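You operate a simulated robot arm through the tools that you are given. There is no shell and no other tool.

The job below is to be done with a simulated robot arm. You get a single attempt, and the scene is never put back.

Task
Fit the relay whose rating the base shows and prove it.
Fine: relay latch up, relay home in its socket, latch down with fingers clear, yellow button for the blue lamp. Where these are worked on the way, their far stop is far enough and under half their travel is too little: relay latch.

The check looks at the end state, three seconds after you hand in, the way a careful person would. Anything else that was tipped, shoved, dropped, spilled or broken makes it a failure.

Robot
A 6-joint arm with a four-finger gripper, fixed in place. Base frame: the origin is on the floor under the middle of its stand, x ahead of it, y to its left, z up. Lengths are in mm, angles in degrees, forces in N, time in s.
It reaches about 1012 mm from its shoulder. Its first joint turns from -166.0 to 166.0 degrees. Payload 3.43 kg.
The TCP is the grasp point between the finger pads, 30 mm short of the fingertips. In the tool frame z runs along the fingers and y along their closing line. The gripper opens to 120 mm; its body begins 85 mm behind the TCP.
Orientation is told as [roll, pitch, yaw] about the base's x, y, z axes, in that order, counted from this pose: with the fingers straight down and closing along the base's y, the tool's x points along the base's -x, its y along +y and its z along -z.

Tools
- The arm moves only by the tool apply_moves. Its argument "targets" is a list that holds one entry, the list of rows, each a list of 7 numbers: the turn, a rotation vector about the tool's x, y, z in units of 120 degrees (1.0 is 120 degrees), then the shift along the tool's x, y, z in units of 200 mm (1.0 is 200 mm), then the opening, from 0 (shut) to 1 (fully open). In form: [[[rx, ry, rz, dx, dy, dz, fingers], ...]]. A call has 1 to 20 rows; each row is the pose to reach, as a shift and turn from the pose commanded when the call began, along the tool's axes at that moment. A call with a number of a shift or a turn outside -1 to 1 is refused whole. Each row takes 0.2 s and may step no farther than 50 mm and 8.6 degrees from the row before; otherwise, or with a gripper value out of range, the whole call is refused. Where a pose cannot be reached the arm comes as near as it can. A force on the tool above 40 N (or 10 N above the force at the start of the call, whichever is more), or a blocked arm, ends the call early, and 0.2 s more pass. The fingers move at their own pace (about 136.2 mm/s each) and stop on an object; they squeeze with about 43 N. The grip force told is the motor's: it shows also when the fingers shut on nothing. Time passes only in rows, and 0.2 s behind the last, so rows that repeat a pose let the fingers close. It gives the time, the measured TCP pose, the force on the tool (base axes), the opening and the grip force at its end, in the units of the frame above (readings bear some noise), with the torque about the TCP (base axes, N m) and any sound that the robot's microphone picked up.
- Cameras (640 x 400 px; columns grow to the right, rows downward): "scene" is fixed at [49.2, 650.9, 1632.9]; the picture's right is [-0.34, -0.94, 0.00], its down [-0.79, 0.29, -0.54] and it looks along [0.50, -0.18, -0.84] (base axes); focal length 312 px, centre (320, 200). "wrist" rides on the gripper at [71, -17, -121] in the tool frame; the picture's right is [0.23, 0.97, 0.00], its down [-0.81, 0.19, -0.55] and it looks along [-0.54, 0.13, 0.83] (tool axes); focal length 275 px, centre (320, 200). There is no depth. A picture from a camera that has moved, and an enlarged one, comes with that camera's place and axes in the base frame and with its lens.
- camera(camera): a new picture of that camera. The clock stands still meanwhile.
- close_up(camera, box): a new picture of the part [left, top, right, bottom] of that camera's present view, enlarged. The clock stands still meanwhile.
- sign_off(): hands the job in; it is judged then, once.

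Places have to be worked out from the pictures, the camera data and where the tool is seen. Open the gripper and draw the arm clear of the work before you hand the job in, unless the task says otherwise.

The tools are called by a JSON object that holds its "fn" and its "kwargs". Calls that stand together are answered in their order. apply_moves: Moves the arm, as the interface text tells. Its arguments: {"type":"object","properties":{"targets":{"type":"array","items":{"type":"array","items":{"type":"array","items":{"type":"number"}}}}},"required":["targets"]} The other tools are called the same way: camera (camera) takes a picture; close_up (camera, box) takes an enlarged picture of a part of a camera's view; sign_off () hands the job in.

At the start:

```text
t: 0.0
tcp_pos: [314.4, 492.8, 1230.6]
ee_rot: [0.2, 0.1, 0.0]
contact_force: [-0.3, 0.0, 0.3]
wrist_torque: [-0.05, -0.02, 0.01]
finger_gap: 119.8
grip_force: 0.0
```

scene: 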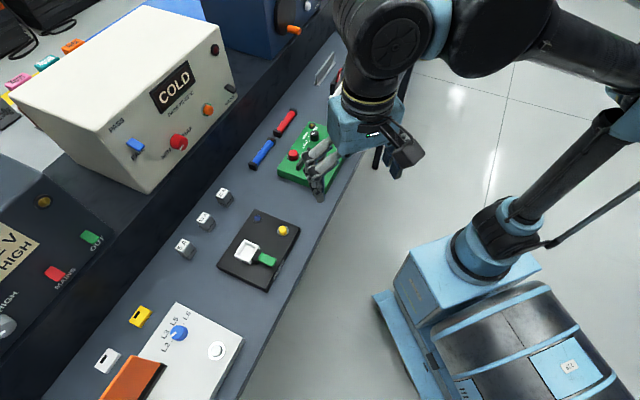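
wrist: 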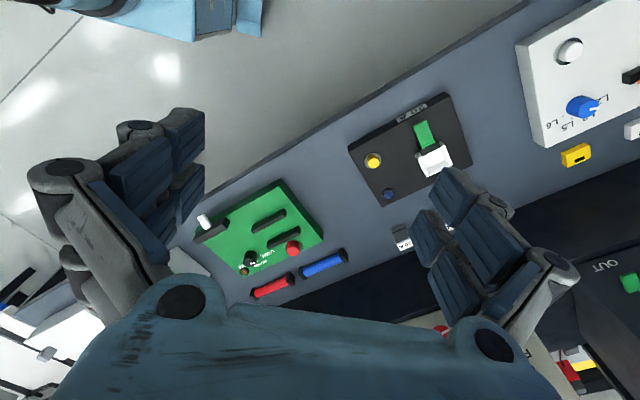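

I start by looking closely at the black relay base and the three relays beside it.

{"fn": "close_up", "kwargs": {"camera": "scene", "box": [160, 170, 320, 300]}}

{"fn": "close_up", "kwargs": {"camera": "wrist", "box": [330, 80, 490, 260]}}

{"fn": "close_up", "kwargs": {"camera": "scene", "box": [215, 205, 305, 295]}}

{"fn": "close_up", "kwargs": {"camera": "scene", "box": [165, 180, 245, 265]}}

```text
3.08 times, centred on (240, 235) of scene
camera zoom: at [49.2, 650.9, 1632.9], right [-0.34, -0.94, 0.0], down [-0.79, 0.29, -0.54], along [0.5, -0.18, -0.84], focal length 959 px, centre (566, 92)
```

zoom: 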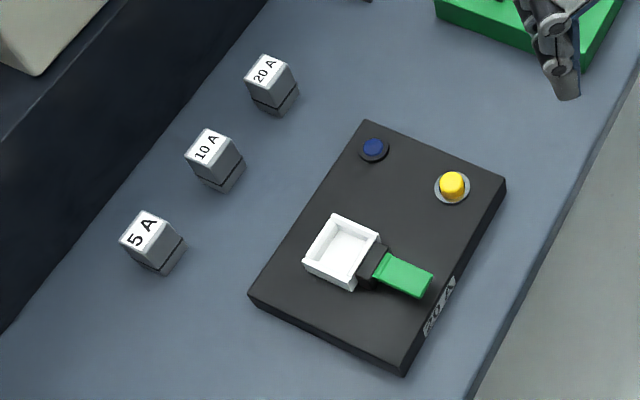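

```text
2.22 times, centred on (410, 170) of wrist
camera zoom: at [243.5, 476.8, 1352.6], right [-0.23, 0.97, 0.0], down [0.81, 0.19, 0.55], along [0.54, 0.13, -0.83], focal length 612 px, centre (120, 267)
```

zoom: 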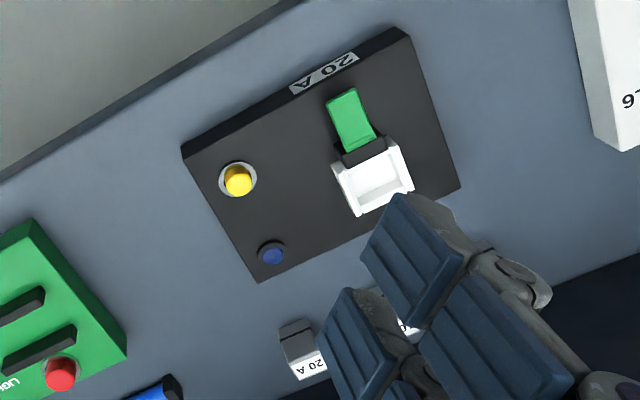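

```text
4.44 times, centred on (260, 250) of scene
camera zoom: at [49.2, 650.9, 1632.9], right [-0.34, -0.94, 0.0], down [-0.79, 0.29, -0.54], along [0.5, -0.18, -0.84], focal length 1385 px, centre (587, -22)
```

zoom: 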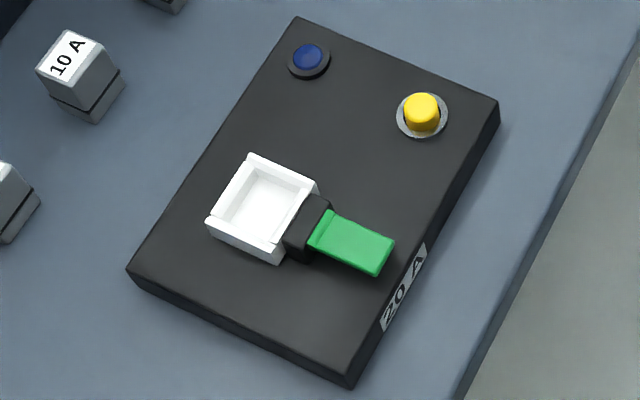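

```text
4.71 times, centred on (205, 222) of scene
camera zoom: at [49.2, 650.9, 1632.9], right [-0.34, -0.94, 0.0], down [-0.79, 0.29, -0.54], along [0.5, -0.18, -0.84], focal length 1466 px, centre (861, 94)
```

zoom: 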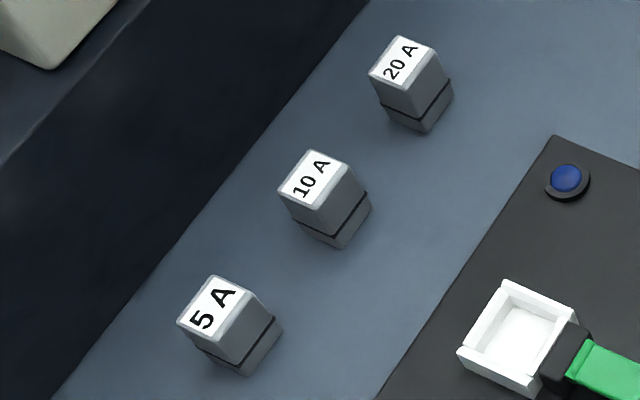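

The base is marked 20 A, so the relay I need is the one at the far right of the row. I estimate the base top near z 900, centred around (415, 683) and turned about 45°, so I'll swing over it at height with the gripper yawed 45° to get a better view.

{"fn": "apply_moves", "kwargs": {"targets": [[[0, 0, -0.0625, -0.05, 0.08, 0, 1], [0, 0, -0.125, -0.1, 0.2, 0, 1], [0, 0, -0.1875, -0.17, 0.32, 0, 1], [0, 0, -0.25, -0.24, 0.44, 0, 1], [0, 0, -0.3125, -0.3, 0.55, 0, 1], [0, 0, -0.375, -0.34, 0.62, 0, 1], [0, 0, -0.375, -0.34, 0.65, 0, 1]]]}}

```text
t: 1.6
tcp_pos: [369.5, 623.4, 1236.7]
ee_rot: [-0.3, -0.7, 45.0]
contact_force: [0.0, 0.6, 0.5]
wrist_torque: [0.02, 0.0, 0.01]
finger_gap: 120.1
grip_force: 0.1
```

The arm reached about (370, 623, 1237) at yaw 45°. Next I take pictures from both cameras.

{"fn": "camera", "kwargs": {"camera": "wrist"}}

{"fn": "camera", "kwargs": {"camera": "scene"}}

```text
taken
camera wrist: at [328.1, 561.0, 1356.8], right [-0.85, 0.52, -0.01], down [0.43, 0.71, 0.56], along [0.3, 0.47, -0.83], focal length 275 px, centre (320, 200)
```

wrist: 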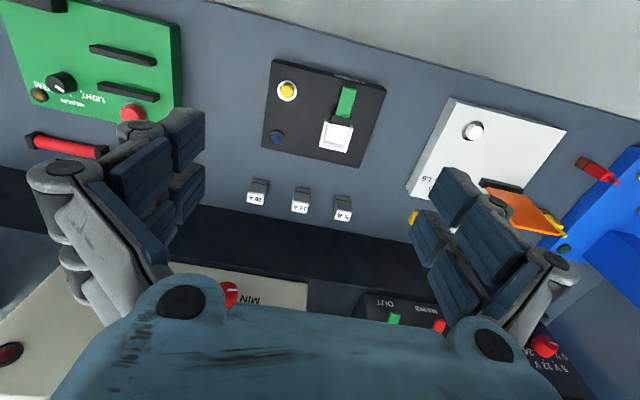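

```text
taken
```

scene: 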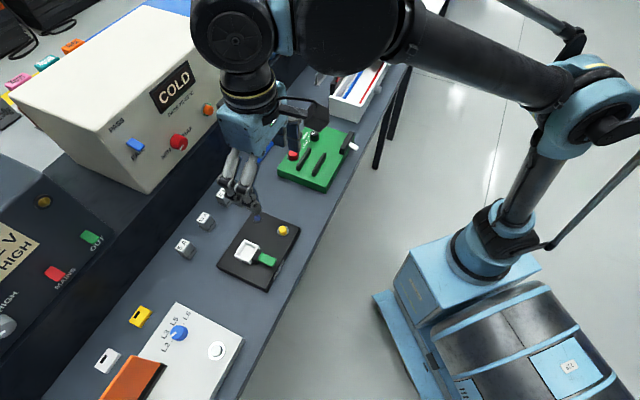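

The base, latch and relays are now in clear view between the fingers. I enlarge them to measure from this viewpoint.

{"fn": "close_up", "kwargs": {"camera": "wrist", "box": [240, 50, 400, 150]}}

{"fn": "close_up", "kwargs": {"camera": "wrist", "box": [235, 150, 365, 231]}}

{"fn": "close_up", "kwargs": {"camera": "wrist", "box": [230, 160, 290, 220]}}

```text
4.00 times, centred on (320, 100) of wrist
camera zoom: at [328.1, 561.0, 1356.8], right [-0.85, 0.52, -0.01], down [0.43, 0.71, 0.56], along [0.3, 0.47, -0.83], focal length 1101 px, centre (320, 600)
```

zoom: 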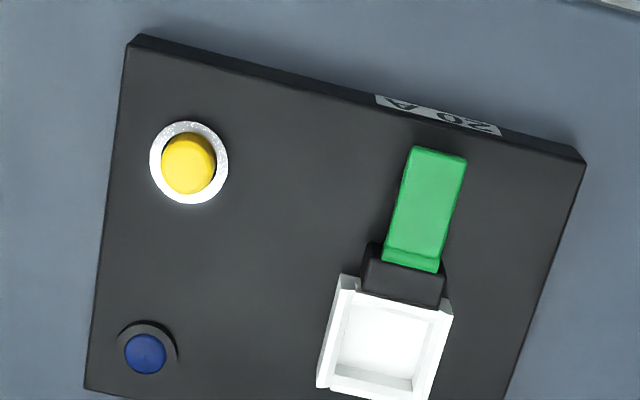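

```text
4.92 times, centred on (300, 190) of wrist
camera zoom: at [328.1, 561.0, 1356.8], right [-0.85, 0.52, -0.01], down [0.43, 0.71, 0.56], along [0.3, 0.47, -0.83], focal length 1355 px, centre (418, 247)
```

zoom: 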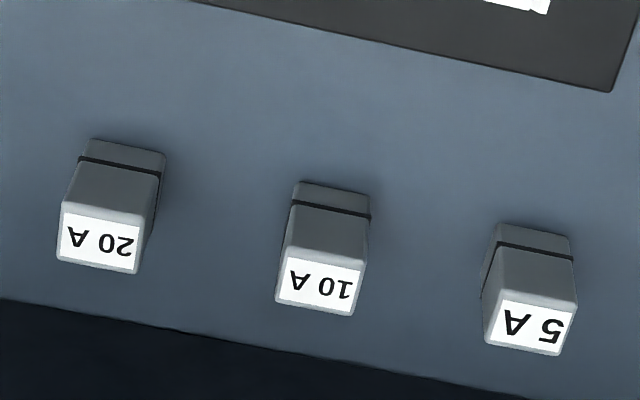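

```text
6.67 times, centred on (260, 190) of wrist
camera zoom: at [328.1, 561.0, 1356.8], right [-0.85, 0.52, -0.01], down [0.43, 0.71, 0.56], along [0.3, 0.47, -0.83], focal length 1835 px, centre (720, 267)
```

zoom: 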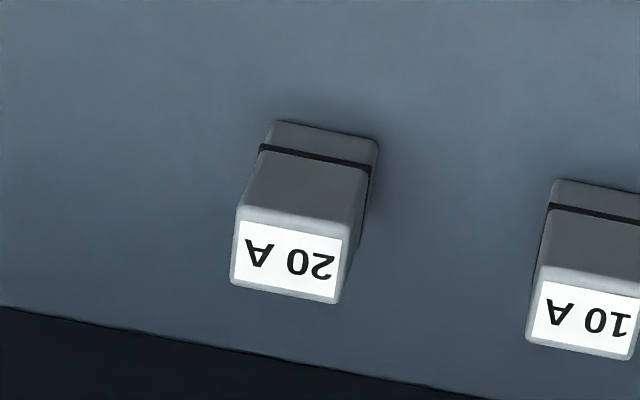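

The relay's top triangulates to about (585, 740, 929). It's roughly 30 mm square and 46 mm tall, the table is near z 882, and the green lever is around (357, 675, ~925). I'll drop in front of the base to look at the latch up close.

{"fn": "apply_moves", "kwargs": {"targets": [[[0, 0, 0, 0.04, 0.04, 0.18, 1], [0, 0, 0, 0.09, 0.09, 0.4, 1], [0, 0, 0, 0.14, 0.14, 0.62, 1], [0, 0, 0, 0.19, 0.19, 0.84, 1], [0, 0, 0, 0.22, 0.22, 1.0, 1], [0, 0, 0, 0.22, 0.22, 1.0, 1], [0, 0, 0, 0.22, 0.22, 1.0, 1]]]}}

{"fn": "camera", "kwargs": {"camera": "wrist"}}

```text
t: 3.2
tcp_pos: [308.8, 624.4, 1035.9]
ee_rot: [-0.3, -0.6, 45.0]
contact_force: [0.4, 0.6, 0.2]
wrist_torque: [0.01, 0.04, 0.05]
finger_gap: 120.2
grip_force: 0.0
```

```text
taken
camera wrist: at [268.3, 562.2, 1156.1], right [-0.85, 0.53, -0.01], down [0.43, 0.71, 0.56], along [0.3, 0.47, -0.83], focal length 275 px, centre (320, 200)
```

wrist: 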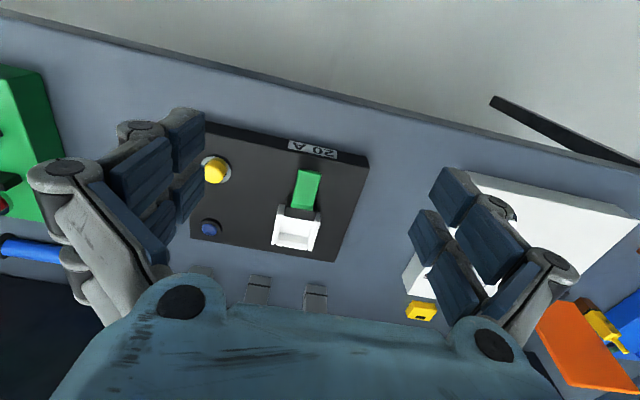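

The move tracked well. I enlarge the latch, socket, and button from this closer view.

{"fn": "close_up", "kwargs": {"camera": "wrist", "box": [180, 120, 380, 270]}}

{"fn": "close_up", "kwargs": {"camera": "wrist", "box": [260, 150, 340, 260]}}

{"fn": "close_up", "kwargs": {"camera": "scene", "box": [210, 200, 310, 300]}}

```text
2.67 times, centred on (280, 195) of wrist
camera zoom: at [268.3, 562.2, 1156.1], right [-0.85, 0.53, -0.01], down [0.43, 0.71, 0.56], along [0.3, 0.47, -0.83], focal length 734 px, centre (427, 213)
```

zoom: 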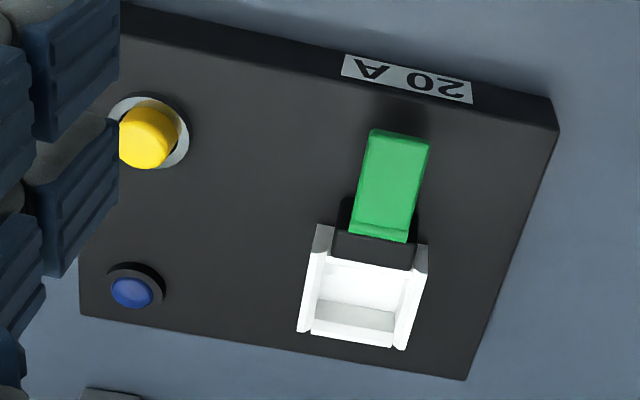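

```text
3.64 times, centred on (300, 205) of wrist
camera zoom: at [268.3, 562.2, 1156.1], right [-0.85, 0.53, -0.01], down [0.43, 0.71, 0.56], along [0.3, 0.47, -0.83], focal length 1001 px, centre (393, 182)
```

zoom: 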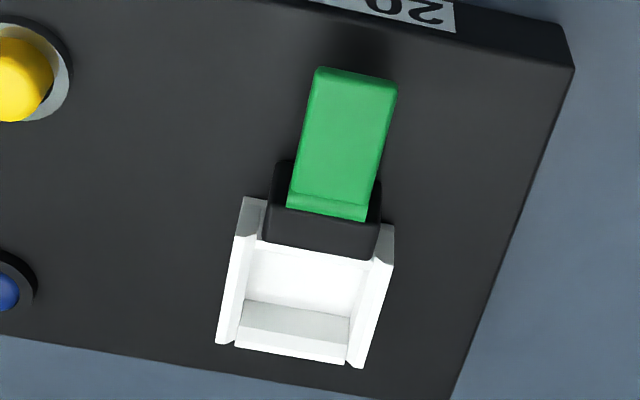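

```text
4.00 times, centred on (260, 250) of scene
camera zoom: at [49.2, 650.9, 1632.9], right [-0.34, -0.94, 0.0], down [-0.79, 0.29, -0.54], along [0.5, -0.18, -0.84], focal length 1246 px, centre (560, 0)
```

zoom: 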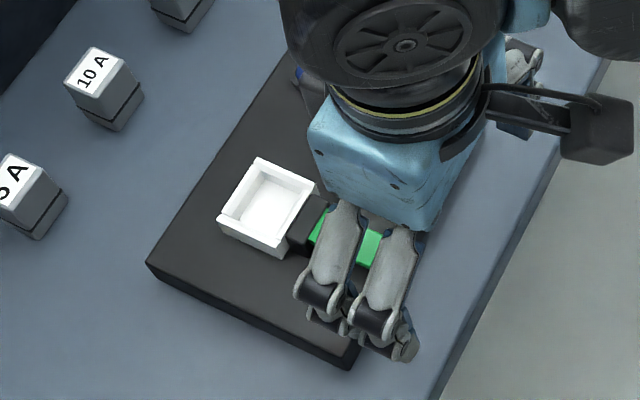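

Triangulated positions: base top z ≈ 911, table z ≈ 882. The lever runs from its tip at (341, 659, 931) to its hinge at (369, 689, 934), about 21 mm wide and nearly flat, so the latch is down. I'll check the finger geometry before approaching.

{"fn": "close_up", "kwargs": {"camera": "wrist", "box": [390, 140, 590, 380]}}

{"fn": "close_up", "kwargs": {"camera": "wrist", "box": [20, 90, 220, 310]}}

{"fn": "close_up", "kwargs": {"camera": "scene", "box": [250, 170, 370, 310]}}

```text
1.67 times, centred on (490, 260) of wrist
camera zoom: at [268.3, 562.2, 1156.1], right [-0.85, 0.53, -0.01], down [0.43, 0.71, 0.56], along [0.3, 0.47, -0.83], focal length 459 px, centre (37, 100)
```

zoom: 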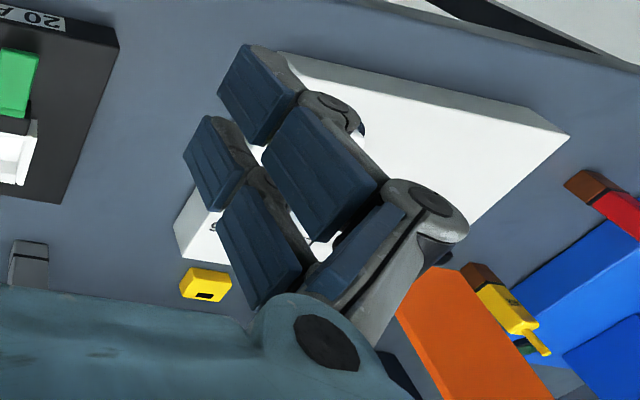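

```text
1.82 times, centred on (120, 200) of wrist
camera zoom: at [268.3, 562.2, 1156.1], right [-0.85, 0.53, -0.01], down [0.43, 0.71, 0.56], along [0.3, 0.47, -0.83], focal length 500 px, centre (684, 200)
```

zoom: 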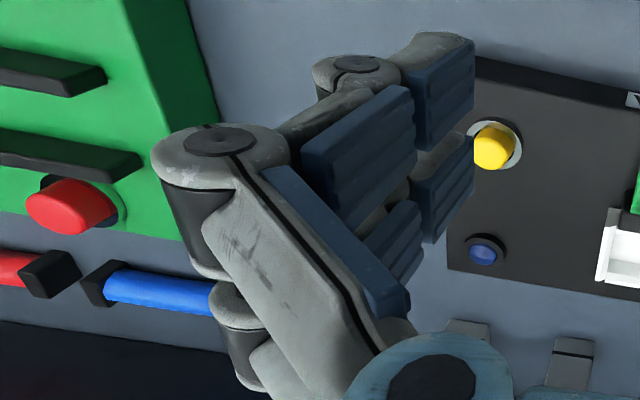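

```text
2.86 times, centred on (310, 240) of scene
camera zoom: at [49.2, 650.9, 1632.9], right [-0.34, -0.94, 0.0], down [-0.79, 0.29, -0.54], along [0.5, -0.18, -0.84], focal length 890 px, centre (349, 86)
```

zoom: 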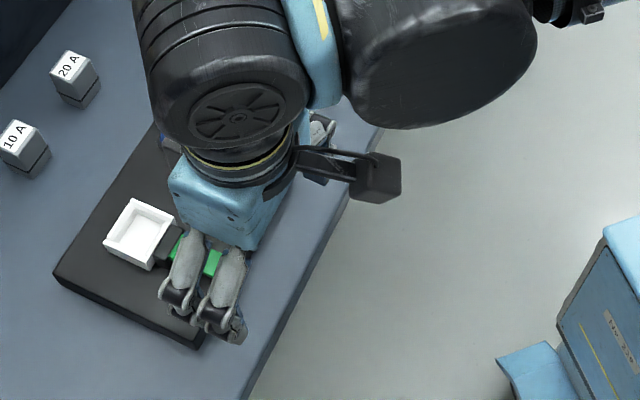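

The open fingertips sit only about 6 mm beyond the TCP, so they must extend as they close. I'll close partway here in free space and look again to calibrate that.

{"fn": "apply_moves", "kwargs": {"targets": [[[0, 0, 0, 0, 0, 0, 0.3], [0, 0, 0, 0, 0, 0, 0.3], [0, 0, 0, 0, 0, 0, 0.3]]]}}

{"fn": "camera", "kwargs": {"camera": "wrist"}}

{"fn": "close_up", "kwargs": {"camera": "wrist", "box": [190, 120, 450, 320]}}

```text
t: 4.0
tcp_pos: [309.3, 624.5, 1035.8]
ee_rot: [-0.4, -0.6, 45.0]
contact_force: [0.3, 0.4, 0.4]
wrist_torque: [-0.04, 0.02, -0.01]
finger_gap: 36.0
grip_force: 0.1
```

```text
taken
camera wrist: at [268.4, 562.2, 1156.3], right [-0.85, 0.53, -0.01], down [0.43, 0.71, 0.56], along [0.3, 0.47, -0.83], focal length 275 px, centre (320, 200)
```

wrist: 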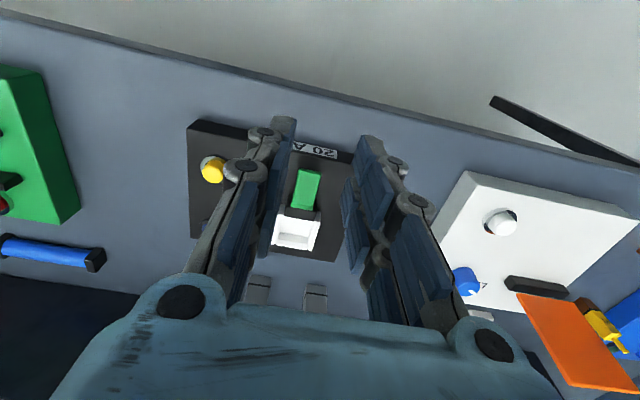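

```text
2.00 times, centred on (320, 220) of wrist
camera zoom: at [268.4, 562.2, 1156.3], right [-0.85, 0.53, -0.01], down [0.43, 0.71, 0.56], along [0.3, 0.47, -0.83], focal length 551 px, centre (320, 160)
```

zoom: 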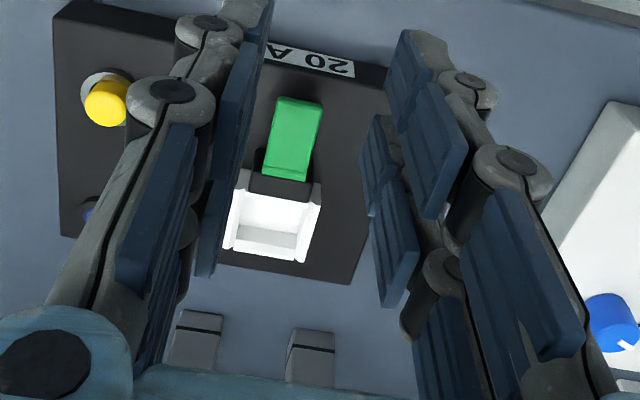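

With a 36 mm gap the tips reach about 28 mm beyond the TCP, and the tip is thin. I now tilt the gripper 45° toward the left of the base to see the latch in profile and find its hinge axis.

{"fn": "apply_moves", "kwargs": {"targets": [[[0.0625, 0, 0, 0.02, 0.07, 0, 1], [0.125, 0, 0, 0.04, 0.14, 0, 1], [0.1875, 0, 0, 0.06, 0.21, 0.0, 1], [0.25, 0, 0, 0.08, 0.28, 0.02, 1], [0.3125, 0, 0, 0.1, 0.35, 0.04, 1], [0.375, 0, 0, 0.1, 0.39, 0.08, 1], [0.375, 0, 0, 0.1, 0.39, 0.08, 1], [0.375, 0, 0, 0.1, 0.39, 0.08, 1]]]}}

{"fn": "camera", "kwargs": {"camera": "wrist"}}

```text
t: 5.8
tcp_pos: [261.0, 661.5, 1027.6]
ee_rot: [-35.2, -2.2, 46.1]
contact_force: [0.5, -0.6, 0.2]
wrist_torque: [-0.01, 0.03, -0.01]
finger_gap: 119.8
grip_force: 0.1
out of reach, approached as far as the arm can: row 5, 6, 7, 8
```

```text
taken
camera wrist: at [168.4, 646.2, 1133.2], right [-0.72, 0.4, -0.57], down [0.21, 0.9, 0.37], along [0.66, 0.15, -0.73], focal length 275 px, centre (320, 200)
```

wrist: 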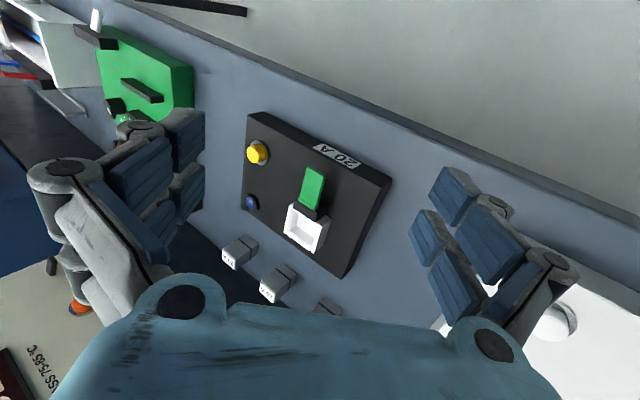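

The arm stopped at a 35° tilt, which is the limit in this pose, but the view is useful. I enlarge the latch.

{"fn": "close_up", "kwargs": {"camera": "wrist", "box": [270, 150, 350, 260]}}

{"fn": "close_up", "kwargs": {"camera": "wrist", "box": [235, 105, 400, 285]}}

```text
3.64 times, centred on (310, 205) of wrist
camera zoom: at [168.4, 646.2, 1133.2], right [-0.72, 0.4, -0.57], down [0.21, 0.9, 0.37], along [0.66, 0.15, -0.73], focal length 1001 px, centre (356, 182)
```

zoom: 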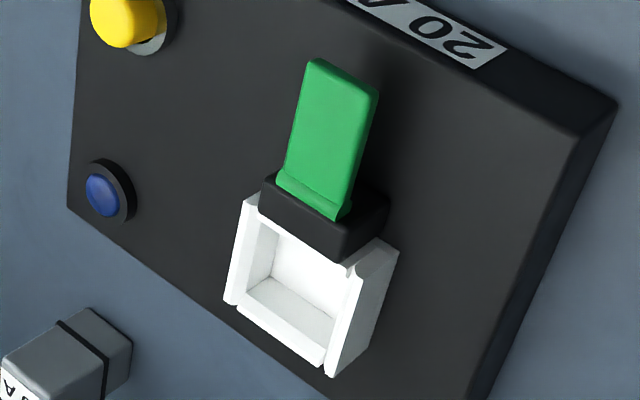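

```text
2.22 times, centred on (318, 195) of wrist
camera zoom: at [168.4, 646.2, 1133.2], right [-0.72, 0.4, -0.57], down [0.21, 0.9, 0.37], along [0.66, 0.15, -0.73], focal length 612 px, centre (326, 211)
```

zoom: 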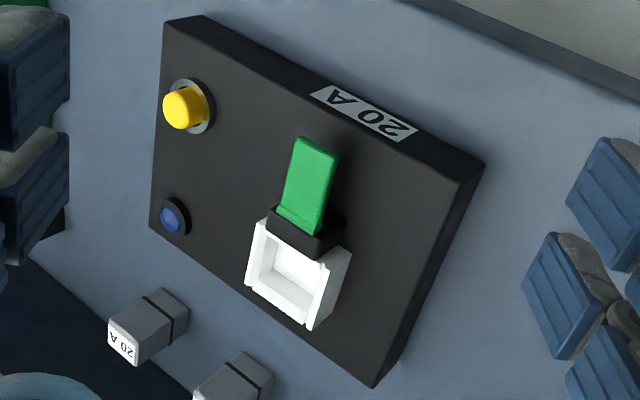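

The lever comes off the top of the black block in front of the socket and is about 5 mm thick, hinging at around e2 ≈ 750, z ≈ 929 (e2 being distance back from the table front). I rotate back to vertical in place before descending on it.

{"fn": "apply_moves", "kwargs": {"targets": [[[-0.0625, 0, 0, 0, 0, 0, 0.5], [-0.125, 0, 0, 0, 0, 0, 0.5], [-0.1875, 0, 0, 0, 0, 0, 0.5], [-0.25, 0, 0, 0, 0, 0, 0.5], [-0.3125, 0, 0, 0, 0, 0, 0.5], [-0.375, 0, 0, 0, 0, 0, 0.5], [-0.375, 0, 0, 0, 0, 0, 0.5]]]}}

```text
t: 7.4
tcp_pos: [262.0, 660.9, 1026.9]
ee_rot: [10.0, -2.2, 46.3]
contact_force: [0.1, -0.6, 0.4]
wrist_torque: [0.02, -0.03, 0.04]
finger_gap: 59.8
grip_force: 0.1
```

The pose is clipped to roll 10°, so I correct the orientation to straight down with yaw 45° before translating.

{"fn": "apply_moves", "kwargs": {"targets": [[[0.0417, 0.0087, 0.0062, 0, 0, 0, 0.5], [0.0835, 0.0174, 0.0124, 0, 0, 0, 0.5], [0.0835, 0.0174, 0.0124, 0, 0, 0, 0.5], [0.0835, 0.0174, 0.0124, 0, 0, 0, 0.5]]]}}

```text
t: 8.4
tcp_pos: [260.7, 661.8, 1027.7]
ee_rot: [-0.1, 0.0, 45.0]
contact_force: [-0.1, 0.1, -1.0]
wrist_torque: [0.0, 0.02, -0.03]
finger_gap: 60.1
grip_force: 0.0
```

Orientation is now clean. I move over the lever tip at z ≈ 1000 and check the alignment before descending.

{"fn": "apply_moves", "kwargs": {"targets": [[[0, 0, 0, -0.09, -0.1, 0.03, 0.5], [0, 0, 0, -0.18, -0.2, 0.08, 0.5], [0, 0, 0, -0.2635, -0.2917, 0.1385, 0.5], [0, 0, 0, -0.2635, -0.2917, 0.1385, 0.5], [0, 0, 0, -0.2635, -0.2917, 0.1385, 0.5]]]}}

{"fn": "camera", "kwargs": {"camera": "wrist"}}

{"fn": "close_up", "kwargs": {"camera": "wrist", "box": [220, 100, 420, 260]}}

```text
t: 9.6
tcp_pos: [339.6, 658.6, 998.9]
ee_rot: [0.0, 0.0, 45.0]
contact_force: [0.2, 0.8, 0.9]
wrist_torque: [-0.01, -0.01, -0.01]
finger_gap: 59.9
grip_force: 0.0
```

```text
taken
camera wrist: at [300.2, 596.6, 1120.5], right [-0.85, 0.53, 0.0], down [0.44, 0.71, 0.55], along [0.29, 0.47, -0.83], focal length 275 px, centre (320, 200)
```

wrist: 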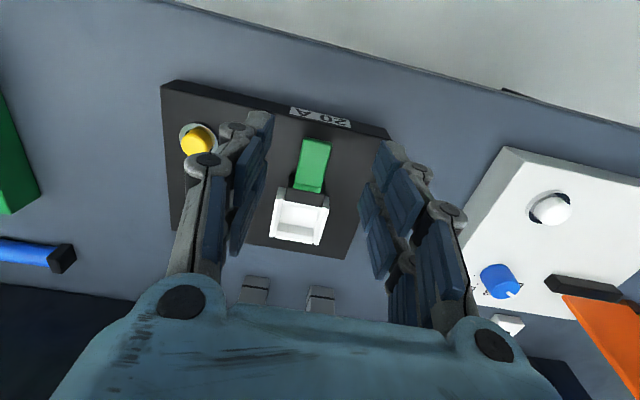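

```text
2.50 times, centred on (320, 180) of wrist
camera zoom: at [300.2, 596.6, 1120.5], right [-0.85, 0.53, 0.0], down [0.44, 0.71, 0.55], along [0.29, 0.47, -0.83], focal length 688 px, centre (320, 250)
```

zoom: 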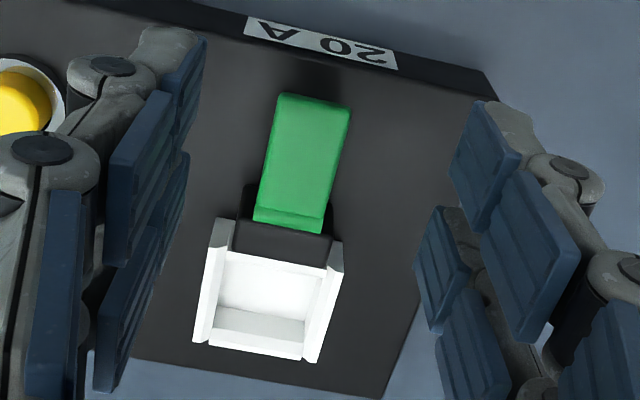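

The lever checks out at e1 ≈ 225.5 and is centred between the fingers. I descend to TCP z ≈ 946.5 so the tips stay about 5 mm above the base, then close on the lever sides.

{"fn": "apply_moves", "kwargs": {"targets": [[[0, 0, 0, 0, 0, 0.1, 0.5], [0, 0, 0, 0, 0, 0.2, 0.5], [0, 0, 0, 0, 0, 0.262, 0.5], [0, 0, 0, 0, 0, 0.262, 0.5]]]}}

{"fn": "close_up", "kwargs": {"camera": "wrist", "box": [220, 100, 420, 260]}}

```text
t: 10.6
tcp_pos: [339.7, 657.3, 946.5]
ee_rot: [-0.1, 0.0, 44.9]
contact_force: [-0.1, 0.1, -0.2]
wrist_torque: [-0.02, -0.04, 0.02]
finger_gap: 60.2
grip_force: 0.1
```

```text
2.50 times, centred on (320, 180) of wrist
camera zoom: at [300.1, 596.4, 1068.0], right [-0.85, 0.53, 0.0], down [0.44, 0.71, 0.55], along [0.29, 0.47, -0.83], focal length 688 px, centre (320, 250)
```

zoom: 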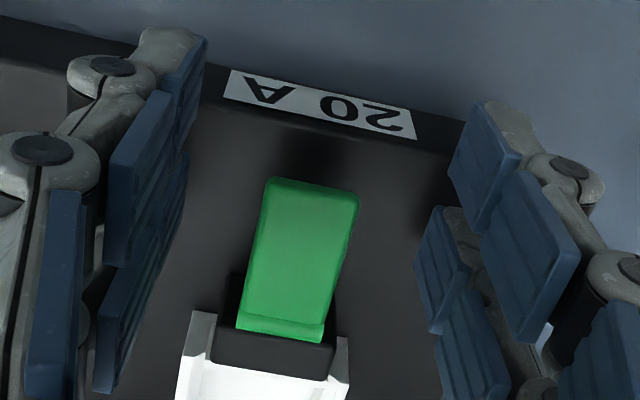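

The lever is centred between the pads with nothing touching. Closing the grip now.

{"fn": "apply_moves", "kwargs": {"targets": [[[0, 0, 0, 0, 0, 0, 0.3], [0, 0, 0, 0, 0, 0, 0.15], [0, 0, 0, 0, 0, 0, 0.1], [0, 0, 0, 0, 0, 0, 0.1]]]}}

{"fn": "camera", "kwargs": {"camera": "wrist"}}

```text
t: 11.6
tcp_pos: [339.3, 658.4, 945.8]
ee_rot: [-0.1, 0.0, 44.9]
contact_force: [6.4, -11.7, -7.4]
wrist_torque: [-0.45, 0.12, -0.14]
finger_gap: 20.6
grip_force: 45.1
```

```text
taken
camera wrist: at [300.6, 596.0, 1068.1], right [-0.85, 0.53, 0.0], down [0.44, 0.71, 0.55], along [0.29, 0.47, -0.83], focal length 275 px, centre (320, 200)
```

wrist: 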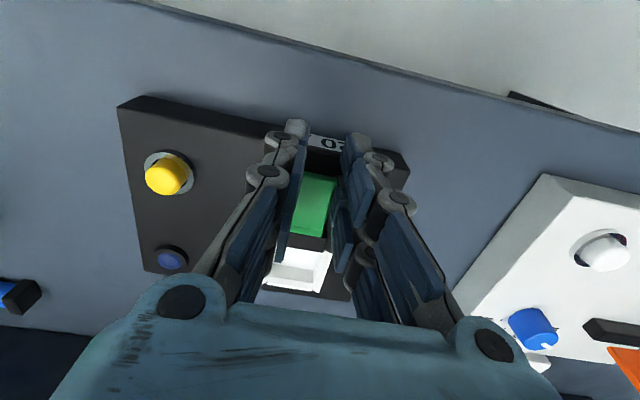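

I have the lever gripped at 20.6 mm. I start lifting gently, 5 mm up the arc, and watch the forces.

{"fn": "apply_moves", "kwargs": {"targets": [[[0, 0, 0, 0, -0.003, -0.008, 0.1], [0, 0, 0, 0, -0.004, -0.016, 0.1], [0, 0, 0, 0, -0.004, -0.026, 0.1], [0, 0, 0, 0, -0.004, -0.026, 0.1]]]}}

```text
t: 12.6
tcp_pos: [339.6, 657.9, 951.5]
ee_rot: [-0.1, 0.0, 45.0]
contact_force: [-1.0, -1.6, -28.8]
wrist_torque: [-0.84, 0.81, 0.08]
finger_gap: 21.0
grip_force: 45.2
```

Up 5.7 mm with a 29 N downward pull on the tool. I look to see whether the lever is turning or slipping.

{"fn": "close_up", "kwargs": {"camera": "wrist", "box": [250, 100, 390, 310]}}

{"fn": "close_up", "kwargs": {"camera": "scene", "box": [210, 200, 310, 300]}}

```text
1.90 times, centred on (320, 205) of wrist
camera zoom: at [301.1, 596.1, 1072.8], right [-0.85, 0.53, 0.0], down [0.44, 0.71, 0.55], along [0.29, 0.47, -0.83], focal length 524 px, centre (320, 190)
```

zoom: 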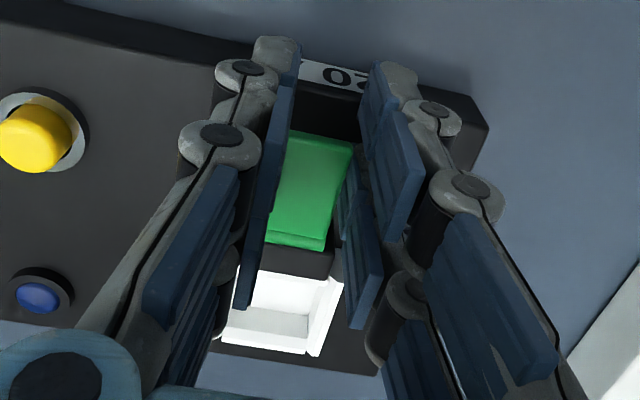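

```text
4.00 times, centred on (260, 250) of scene
camera zoom: at [49.2, 650.9, 1632.9], right [-0.34, -0.94, 0.0], down [-0.79, 0.29, -0.54], along [0.5, -0.18, -0.84], focal length 1246 px, centre (560, 0)
```

zoom: 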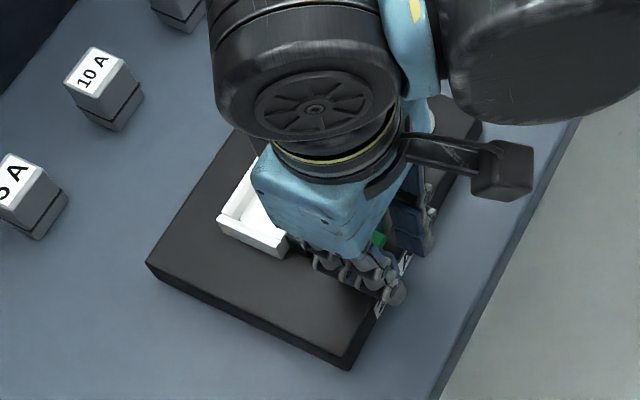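

The lever tip has risen about 7 mm, so it is turning, and part of the load is the lever twisting in the pads. I'll let the gripper rotate with the lever about the estimated hinge (e2 750, z 929), 12° first.

{"fn": "apply_moves", "kwargs": {"targets": [[[0, 0.0333, 0, -0.0084, 0, -0.0153, 0.1], [0, 0.0667, 0, -0.0178, 0, -0.03, 0.1], [0, 0.1, 0, -0.0283, 0, -0.044, 0.1], [0, 0.1, 0, -0.0283, 0, -0.044, 0.1]]]}}

```text
t: 13.6
tcp_pos: [342.9, 662.1, 960.2]
ee_rot: [-0.1, 12.1, 45.0]
contact_force: [-7.1, 5.4, -28.7]
wrist_torque: [-0.49, 0.94, 0.4]
finger_gap: 21.0
grip_force: 44.8
```

Forces are steady with little radial load, so the hinge estimate is good. Continuing another 24° along the same arc.

{"fn": "apply_moves", "kwargs": {"targets": [[[0, 0.0333, 0, -0.0084, 0, -0.0153, 0.1], [0, 0.0667, 0, -0.0178, 0, -0.03, 0.1], [0, 0.1, 0, -0.0283, 0, -0.044, 0.1], [0, 0.1333, 0, -0.0397, 0, -0.0573, 0.1], [0, 0.1667, 0, -0.052, 0, -0.0697, 0.1], [0, 0.2, 0, -0.0651, 0, -0.0812, 0.1], [0, 0.2, 0, -0.0651, 0, -0.0812, 0.1]]]}}

{"fn": "camera", "kwargs": {"camera": "wrist"}}

{"fn": "camera", "kwargs": {"camera": "scene"}}

```text
t: 14.8
tcp_pos: [348.0, 666.2, 976.0]
ee_rot: [-0.7, 29.4, 43.6]
contact_force: [76.2, -38.9, -17.5]
wrist_torque: [-0.89, -1.91, 0.34]
finger_gap: 21.4
grip_force: 45.1
out of reach, approached as far as the arm can: row 5, 6
stopped in row 6: the force on the tool passed its limit at 44 N (the readings are from after the stop); the commanded pose is now the measured one
```

```text
taken
camera wrist: at [356.4, 654.4, 1116.2], right [-0.82, 0.56, 0.1], down [0.57, 0.82, 0.08], along [-0.04, 0.12, -0.99], focal length 275 px, centre (320, 200)
```

wrist: 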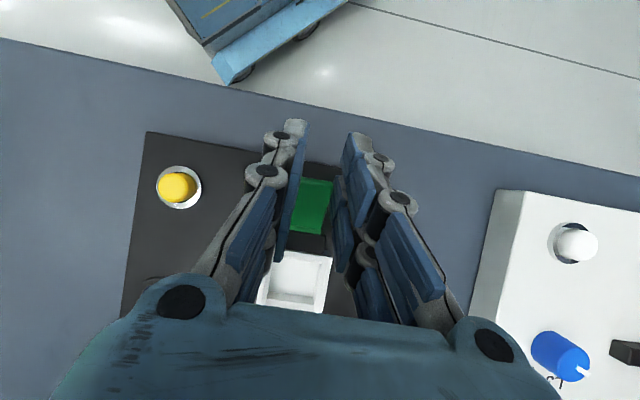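

```text
taken
```

scene: 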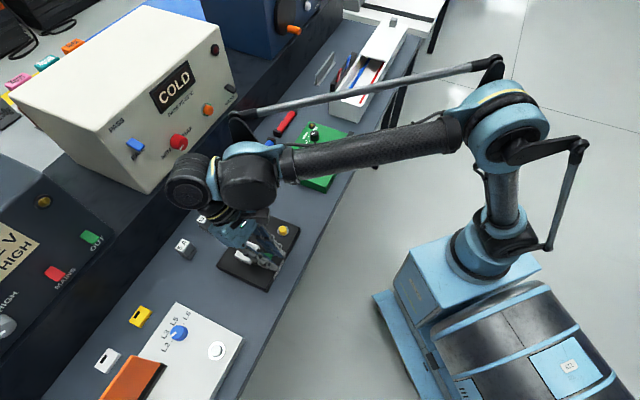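

The tilt reached the arm's limit at about 29° and lateral force built up. I open the fingers to relieve it and check whether the lever stays part-raised.

{"fn": "apply_moves", "kwargs": {"targets": [[[0, 0, 0, 0, 0, 0, 0.25], [0, 0, 0, 0, 0, 0, 0.4], [0, 0, 0, 0, 0, 0, 0.4]]]}}

{"fn": "close_up", "kwargs": {"camera": "wrist", "box": [220, 120, 420, 320]}}

{"fn": "close_up", "kwargs": {"camera": "scene", "box": [210, 200, 310, 300]}}

```text
t: 15.6
tcp_pos: [339.1, 670.0, 977.5]
ee_rot: [-0.2, 29.6, 44.2]
contact_force: [-0.1, -0.1, 0.1]
wrist_torque: [0.03, 0.0, -0.02]
finger_gap: 47.9
grip_force: 0.0
```

```text
2.00 times, centred on (320, 220) of wrist
camera zoom: at [348.5, 656.9, 1116.9], right [-0.82, 0.56, 0.11], down [0.57, 0.82, 0.08], along [-0.05, 0.13, -0.99], focal length 551 px, centre (320, 160)
```

zoom: 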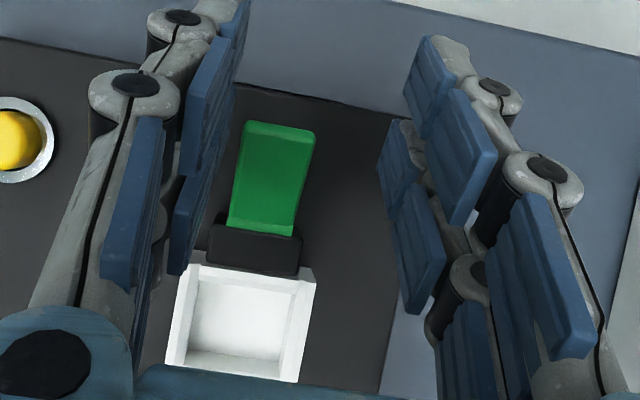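

```text
4.00 times, centred on (260, 250) of scene
camera zoom: at [49.2, 650.9, 1632.9], right [-0.34, -0.94, 0.0], down [-0.79, 0.29, -0.54], along [0.5, -0.18, -0.84], focal length 1246 px, centre (560, 0)
```

zoom: 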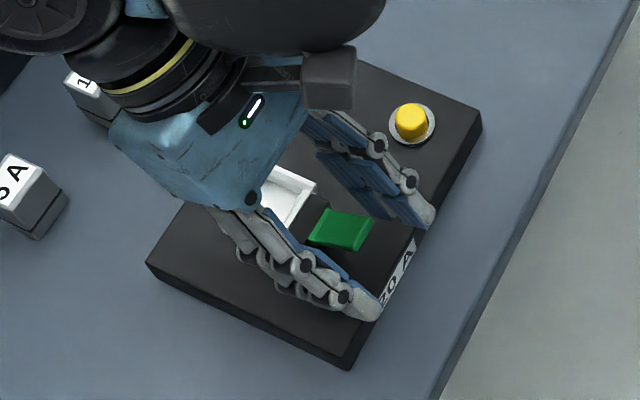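

The lever holds by itself, raised to about 30°. I back off, swing the tool to a tilt of about −20° (fingers toward the socket), then re-grip to carry the lever the rest of the way within the wrist's range.

{"fn": "apply_moves", "kwargs": {"targets": [[[0, 0, 0, 0, -0.02, -0.12, 0.5], [0, 0, 0, 0, -0.04, -0.28, 0.5], [0, -0.059, 0, 0, -0.04, -0.36, 0.5], [0, -0.118, 0, 0, -0.04, -0.36, 0.5], [0, -0.177, 0, 0, -0.04, -0.36, 0.5], [0, -0.236, 0, 0, -0.04, -0.36, 0.5], [0, -0.295, 0, 0, -0.04, -0.36, 0.5], [0, -0.354, 0, 0, -0.04, -0.36, 0.5], [0, -0.4133, 0, 0, -0.04, -0.36, 0.5], [0, -0.4133, 0, 0, -0.04, -0.36, 0.5], [0, -0.4133, 0, 0, -0.04, -0.36, 0.5]]]}}

{"fn": "camera", "kwargs": {"camera": "wrist"}}

```text
t: 18.0
tcp_pos: [370.4, 689.5, 1038.7]
ee_rot: [-0.2, -20.0, 44.3]
contact_force: [-0.2, 0.0, 0.1]
wrist_torque: [0.0, 0.0, -0.01]
finger_gap: 59.9
grip_force: 0.0
```

```text
taken
camera wrist: at [304.3, 602.3, 1128.0], right [-0.83, 0.55, -0.08], down [0.27, 0.54, 0.8], along [0.48, 0.64, -0.6], focal length 275 px, centre (320, 200)
```

wrist: 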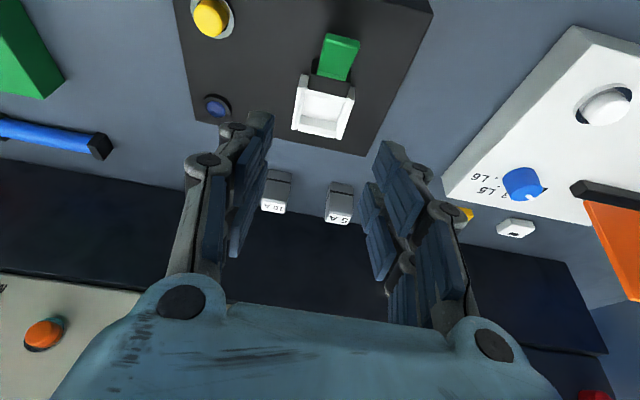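

Now tilted −20°. I enlarge the lever from here to measure its present angle.

{"fn": "close_up", "kwargs": {"camera": "wrist", "box": [280, 15, 400, 145]}}

```text
3.08 times, centred on (340, 80) of wrist
camera zoom: at [304.3, 602.3, 1128.0], right [-0.83, 0.55, -0.08], down [0.27, 0.54, 0.8], along [0.48, 0.64, -0.6], focal length 847 px, centre (258, 569)
```

zoom: 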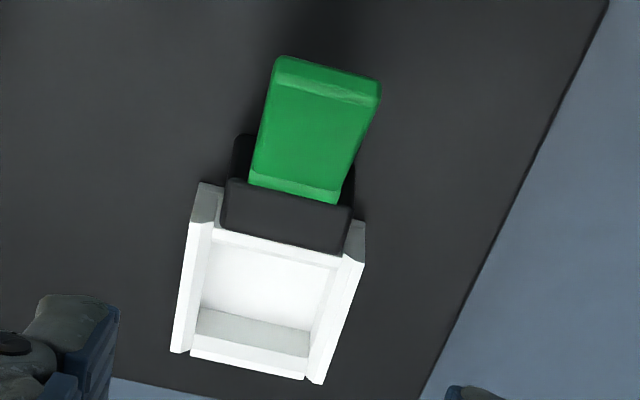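

The lever is at about 34°, with its axis near e2 749, z 932. I move to a standoff 60 mm back along the tool axis, in line for a grip near the lever tip.

{"fn": "apply_moves", "kwargs": {"targets": [[[-0.002, 0, -0.0055, 0.17, -0.002, 0, 0.4], [-0.002, 0, -0.0055, 0.3427, -0.004, 0, 0.4], [-0.002, 0, -0.0055, 0.3427, -0.004, 0, 0.4], [-0.002, 0, -0.0055, 0.3427, -0.004, 0, 0.4]]]}}

{"fn": "close_up", "kwargs": {"camera": "wrist", "box": [220, 80, 420, 260]}}

```text
t: 19.0
tcp_pos: [326.0, 643.2, 1015.6]
ee_rot: [-0.2, -19.9, 45.1]
contact_force: [0.5, -0.9, -0.4]
wrist_torque: [-0.01, 0.0, 0.01]
finger_gap: 48.1
grip_force: 0.0
```

```text
2.22 times, centred on (320, 170) of wrist
camera zoom: at [259.6, 555.4, 1104.8], right [-0.84, 0.54, -0.08], down [0.27, 0.54, 0.8], along [0.47, 0.65, -0.6], focal length 612 px, centre (320, 267)
```

zoom: 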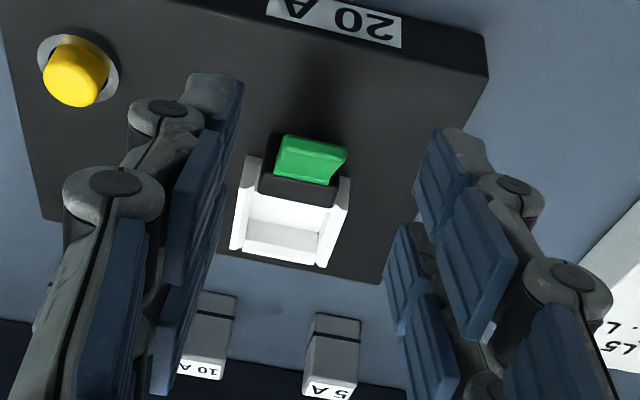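

Lined up, off by about 1 mm sideways, which I'll correct. I advance 60 mm along the tool axis with the fingers open, then check.

{"fn": "apply_moves", "kwargs": {"targets": [[[0, 0, 0, 0, 0.0065, 0.1, 0.4], [0, 0, 0, 0, 0.0065, 0.2, 0.4], [0, 0, 0, 0, 0.0065, 0.3, 0.4], [0, 0, 0, 0, 0.0065, 0.3, 0.4]]]}}

{"fn": "close_up", "kwargs": {"camera": "wrist", "box": [220, 80, 420, 260]}}

```text
t: 20.0
tcp_pos: [338.3, 658.2, 958.8]
ee_rot: [-0.2, -20.0, 45.0]
contact_force: [0.0, -0.4, -0.8]
wrist_torque: [-0.01, -0.01, -0.03]
finger_gap: 48.0
grip_force: 0.0
```

```text
2.22 times, centred on (320, 170) of wrist
camera zoom: at [273.5, 570.6, 1048.2], right [-0.84, 0.54, -0.08], down [0.27, 0.54, 0.8], along [0.47, 0.65, -0.6], focal length 612 px, centre (320, 267)
```

zoom: 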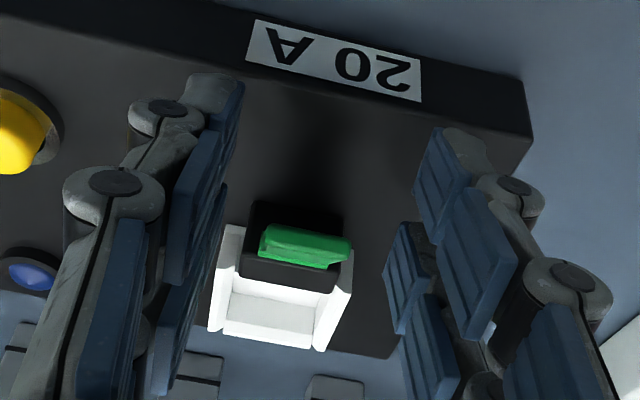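

The lever is end-on between the rear finger pair. Closing on it.

{"fn": "apply_moves", "kwargs": {"targets": [[[0, 0, 0, 0, 0, 0, 0.25], [0, 0, 0, 0, 0, 0, 0.12], [0, 0, 0, 0, 0, 0, 0.12], [0, 0, 0, 0, 0, 0, 0.12]]]}}

{"fn": "close_up", "kwargs": {"camera": "wrist", "box": [240, 80, 400, 280]}}

```text
t: 21.0
tcp_pos: [339.9, 657.9, 958.5]
ee_rot: [-0.2, -20.0, 45.0]
contact_force: [12.8, -16.0, -9.6]
wrist_torque: [-0.52, 0.04, -0.46]
finger_gap: 21.2
grip_force: 44.9
```

```text
2.00 times, centred on (320, 180) of wrist
camera zoom: at [274.2, 569.8, 1048.3], right [-0.84, 0.54, -0.08], down [0.27, 0.54, 0.8], along [0.47, 0.65, -0.6], focal length 551 px, centre (320, 240)
```

zoom: 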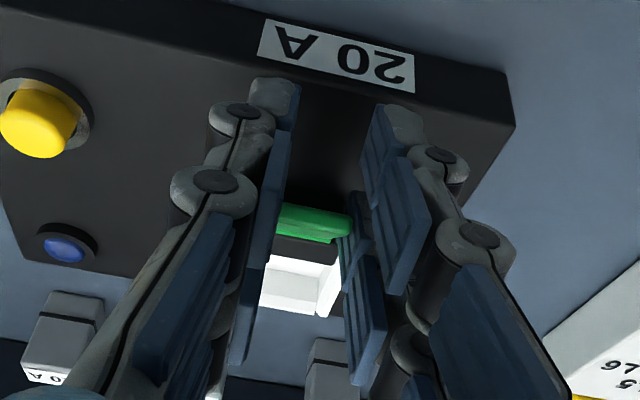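

Gripped at 21 mm. I nudge sideways to relieve the side load and rotate rigidly about the hinge, 12° first.

{"fn": "apply_moves", "kwargs": {"targets": [[[0, 0, 0, 0, -0.005, 0, 0.12], [0, 0.0333, 0, -0.0144, -0.005, -0.0106, 0.12], [0, 0.0667, 0, -0.0295, -0.005, -0.0201, 0.12], [0, 0.1, 0, -0.0453, -0.005, -0.0286, 0.12], [0, 0.1, 0, -0.0453, -0.005, -0.0286, 0.12]]]}}

```text
t: 22.2
tcp_pos: [343.3, 663.8, 966.5]
ee_rot: [-0.2, -7.9, 45.0]
contact_force: [3.6, -15.3, -26.6]
wrist_torque: [-1.06, 0.75, -0.27]
finger_gap: 21.1
grip_force: 44.7
```

Forces are about 31 N with a slight pull toward the hinge. I trim 0.7 mm toward the hinge and sideways, then continue another 20°.

{"fn": "apply_moves", "kwargs": {"targets": [[[0, 0, 0, -0.002, -0.0035, 0.0028, 0.12], [0, 0.0333, 0, -0.0164, -0.0035, -0.0078, 0.12], [0, 0.0667, 0, -0.0315, -0.0035, -0.0173, 0.12], [0, 0.1, 0, -0.0473, -0.0035, -0.0258, 0.12], [0, 0.1333, 0, -0.0636, -0.0035, -0.0331, 0.12], [0, 0.1667, 0, -0.0803, -0.0035, -0.0393, 0.12], [0, 0.1667, 0, -0.0803, -0.0035, -0.0393, 0.12]]]}}

```text
t: 23.8
tcp_pos: [355.9, 672.8, 977.6]
ee_rot: [-0.2, 12.0, 45.0]
contact_force: [-4.2, -10.2, -20.3]
wrist_torque: [0.26, -0.27, 0.02]
finger_gap: 21.6
grip_force: 44.7
```

Now at tilt +12°, forces modest. I look at the lever from both cameras.

{"fn": "close_up", "kwargs": {"camera": "wrist", "box": [230, 100, 410, 300]}}

{"fn": "close_up", "kwargs": {"camera": "scene", "box": [210, 200, 310, 300]}}

```text
2.00 times, centred on (320, 200) of wrist
camera zoom: at [334.8, 630.3, 1110.8], right [-0.85, 0.53, 0.04], down [0.51, 0.78, 0.37], along [0.16, 0.34, -0.93], focal length 551 px, centre (320, 200)
```

zoom: 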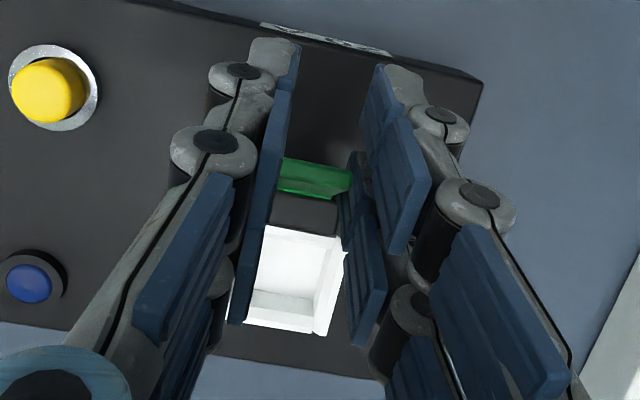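

```text
4.00 times, centred on (260, 250) of scene
camera zoom: at [49.2, 650.9, 1632.9], right [-0.34, -0.94, 0.0], down [-0.79, 0.29, -0.54], along [0.5, -0.18, -0.84], focal length 1246 px, centre (560, 0)
```

zoom: 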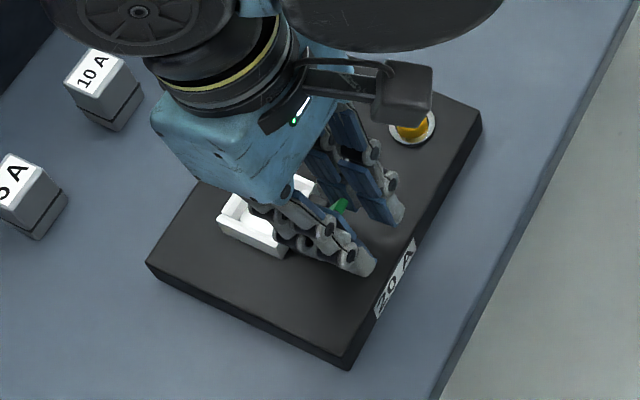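

The lever looks close to upright. I take it another 12°, with the force limit as the guard for the stop.

{"fn": "apply_moves", "kwargs": {"targets": [[[0, 0, 0, -0.0024, 0, 0.0032, 0.12], [0, 0.0333, 0, -0.0168, 0, -0.0074, 0.12], [0, 0.0667, 0, -0.0319, 0, -0.0169, 0.12], [0, 0.1, 0, -0.0477, 0, -0.0254, 0.12], [0, 0.1, 0, -0.0477, 0, -0.0254, 0.12]]]}}

```text
t: 25.0
tcp_pos: [362.4, 679.2, 980.9]
ee_rot: [-0.3, 24.1, 45.0]
contact_force: [-14.8, -18.0, -18.5]
wrist_torque: [-0.05, -0.02, 0.01]
finger_gap: 20.9
grip_force: 45.1
```

The lever should be near 78° now. I release it and look before backing away.

{"fn": "apply_moves", "kwargs": {"targets": [[[0, 0, 0, 0, 0, 0, 0.25], [0, 0, 0, 0, 0, 0, 0.4], [0, 0, 0, 0, 0, 0, 0.4]]]}}

{"fn": "close_up", "kwargs": {"camera": "wrist", "box": [220, 100, 420, 300]}}

{"fn": "close_up", "kwargs": {"camera": "scene", "box": [230, 220, 290, 280]}}

```text
t: 25.8
tcp_pos: [362.7, 679.7, 980.1]
ee_rot: [-0.3, 24.0, 44.8]
contact_force: [1.5, -0.4, -0.2]
wrist_torque: [-0.03, -0.01, 0.0]
finger_gap: 48.2
grip_force: 0.1
```

```text
2.00 times, centred on (320, 200) of wrist
camera zoom: at [362.2, 657.5, 1120.5], right [-0.84, 0.54, 0.09], down [0.55, 0.82, 0.17], along [0.02, 0.2, -0.98], focal length 551 px, centre (320, 200)
```

zoom: 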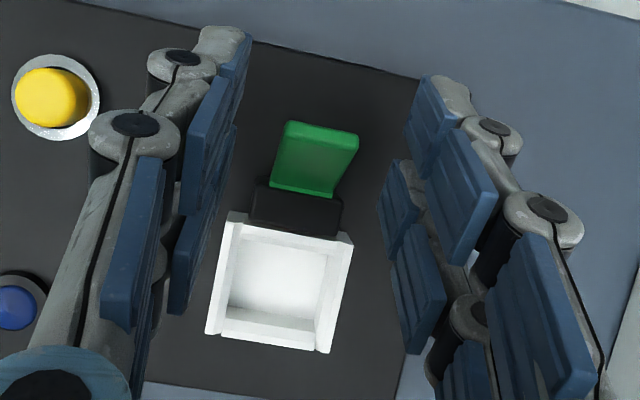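

```text
6.67 times, centred on (260, 250) of scene
camera zoom: at [49.2, 650.9, 1632.9], right [-0.34, -0.94, 0.0], down [-0.79, 0.29, -0.54], along [0.5, -0.18, -0.84], focal length 2077 px, centre (720, -133)
```

zoom: 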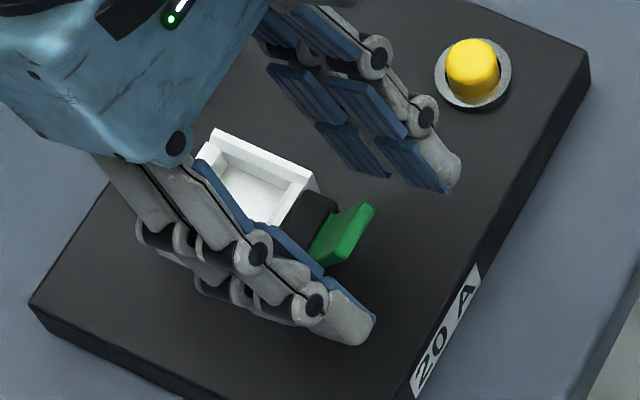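

The lever holds at about 61° above horizontal, roughly 66° of rotation so far. To be sure it is well up I'll back off, go vertical with the fingers shut, and nudge it further from its front side.

{"fn": "apply_moves", "kwargs": {"targets": [[[0, 0, 0, 0, 0, -0.12, 0.4], [0, 0, 0, 0, 0, -0.25, 0.4], [0, -0.0667, 0, 0.1, 0, -0.21, 0.4], [0, -0.1333, 0, 0.2, 0, -0.17, 0.4], [0, -0.2, 0, 0.3165, 0, -0.133, 0.2], [0, -0.2, 0, 0.3165, 0, -0.133, 0.0], [0, -0.2, 0, 0.3165, 0, -0.133, 0.0], [0, -0.2, 0, 0.3165, 0, -0.133, 0.0]]]}}

{"fn": "close_up", "kwargs": {"camera": "wrist", "box": [200, 60, 440, 280]}}

```text
t: 27.6
tcp_pos: [329.7, 647.2, 1030.6]
ee_rot: [-0.2, 0.0, 45.0]
contact_force: [-0.9, -0.3, 0.1]
wrist_torque: [0.04, -0.01, -0.01]
finger_gap: 0.0
grip_force: 33.2
```

```text
1.82 times, centred on (320, 170) of wrist
camera zoom: at [289.8, 585.6, 1151.8], right [-0.85, 0.53, 0.0], down [0.44, 0.71, 0.55], along [0.29, 0.47, -0.83], focal length 500 px, centre (320, 254)
```

zoom: 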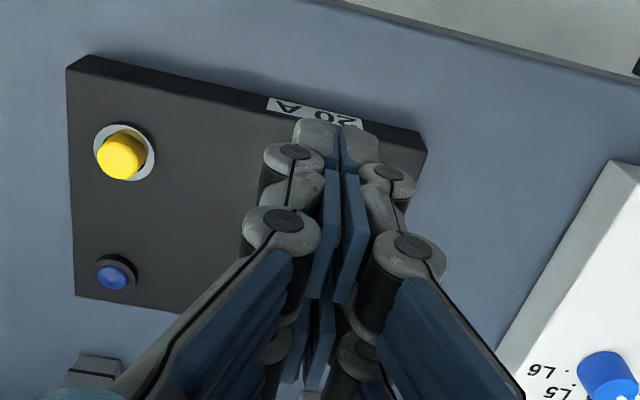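

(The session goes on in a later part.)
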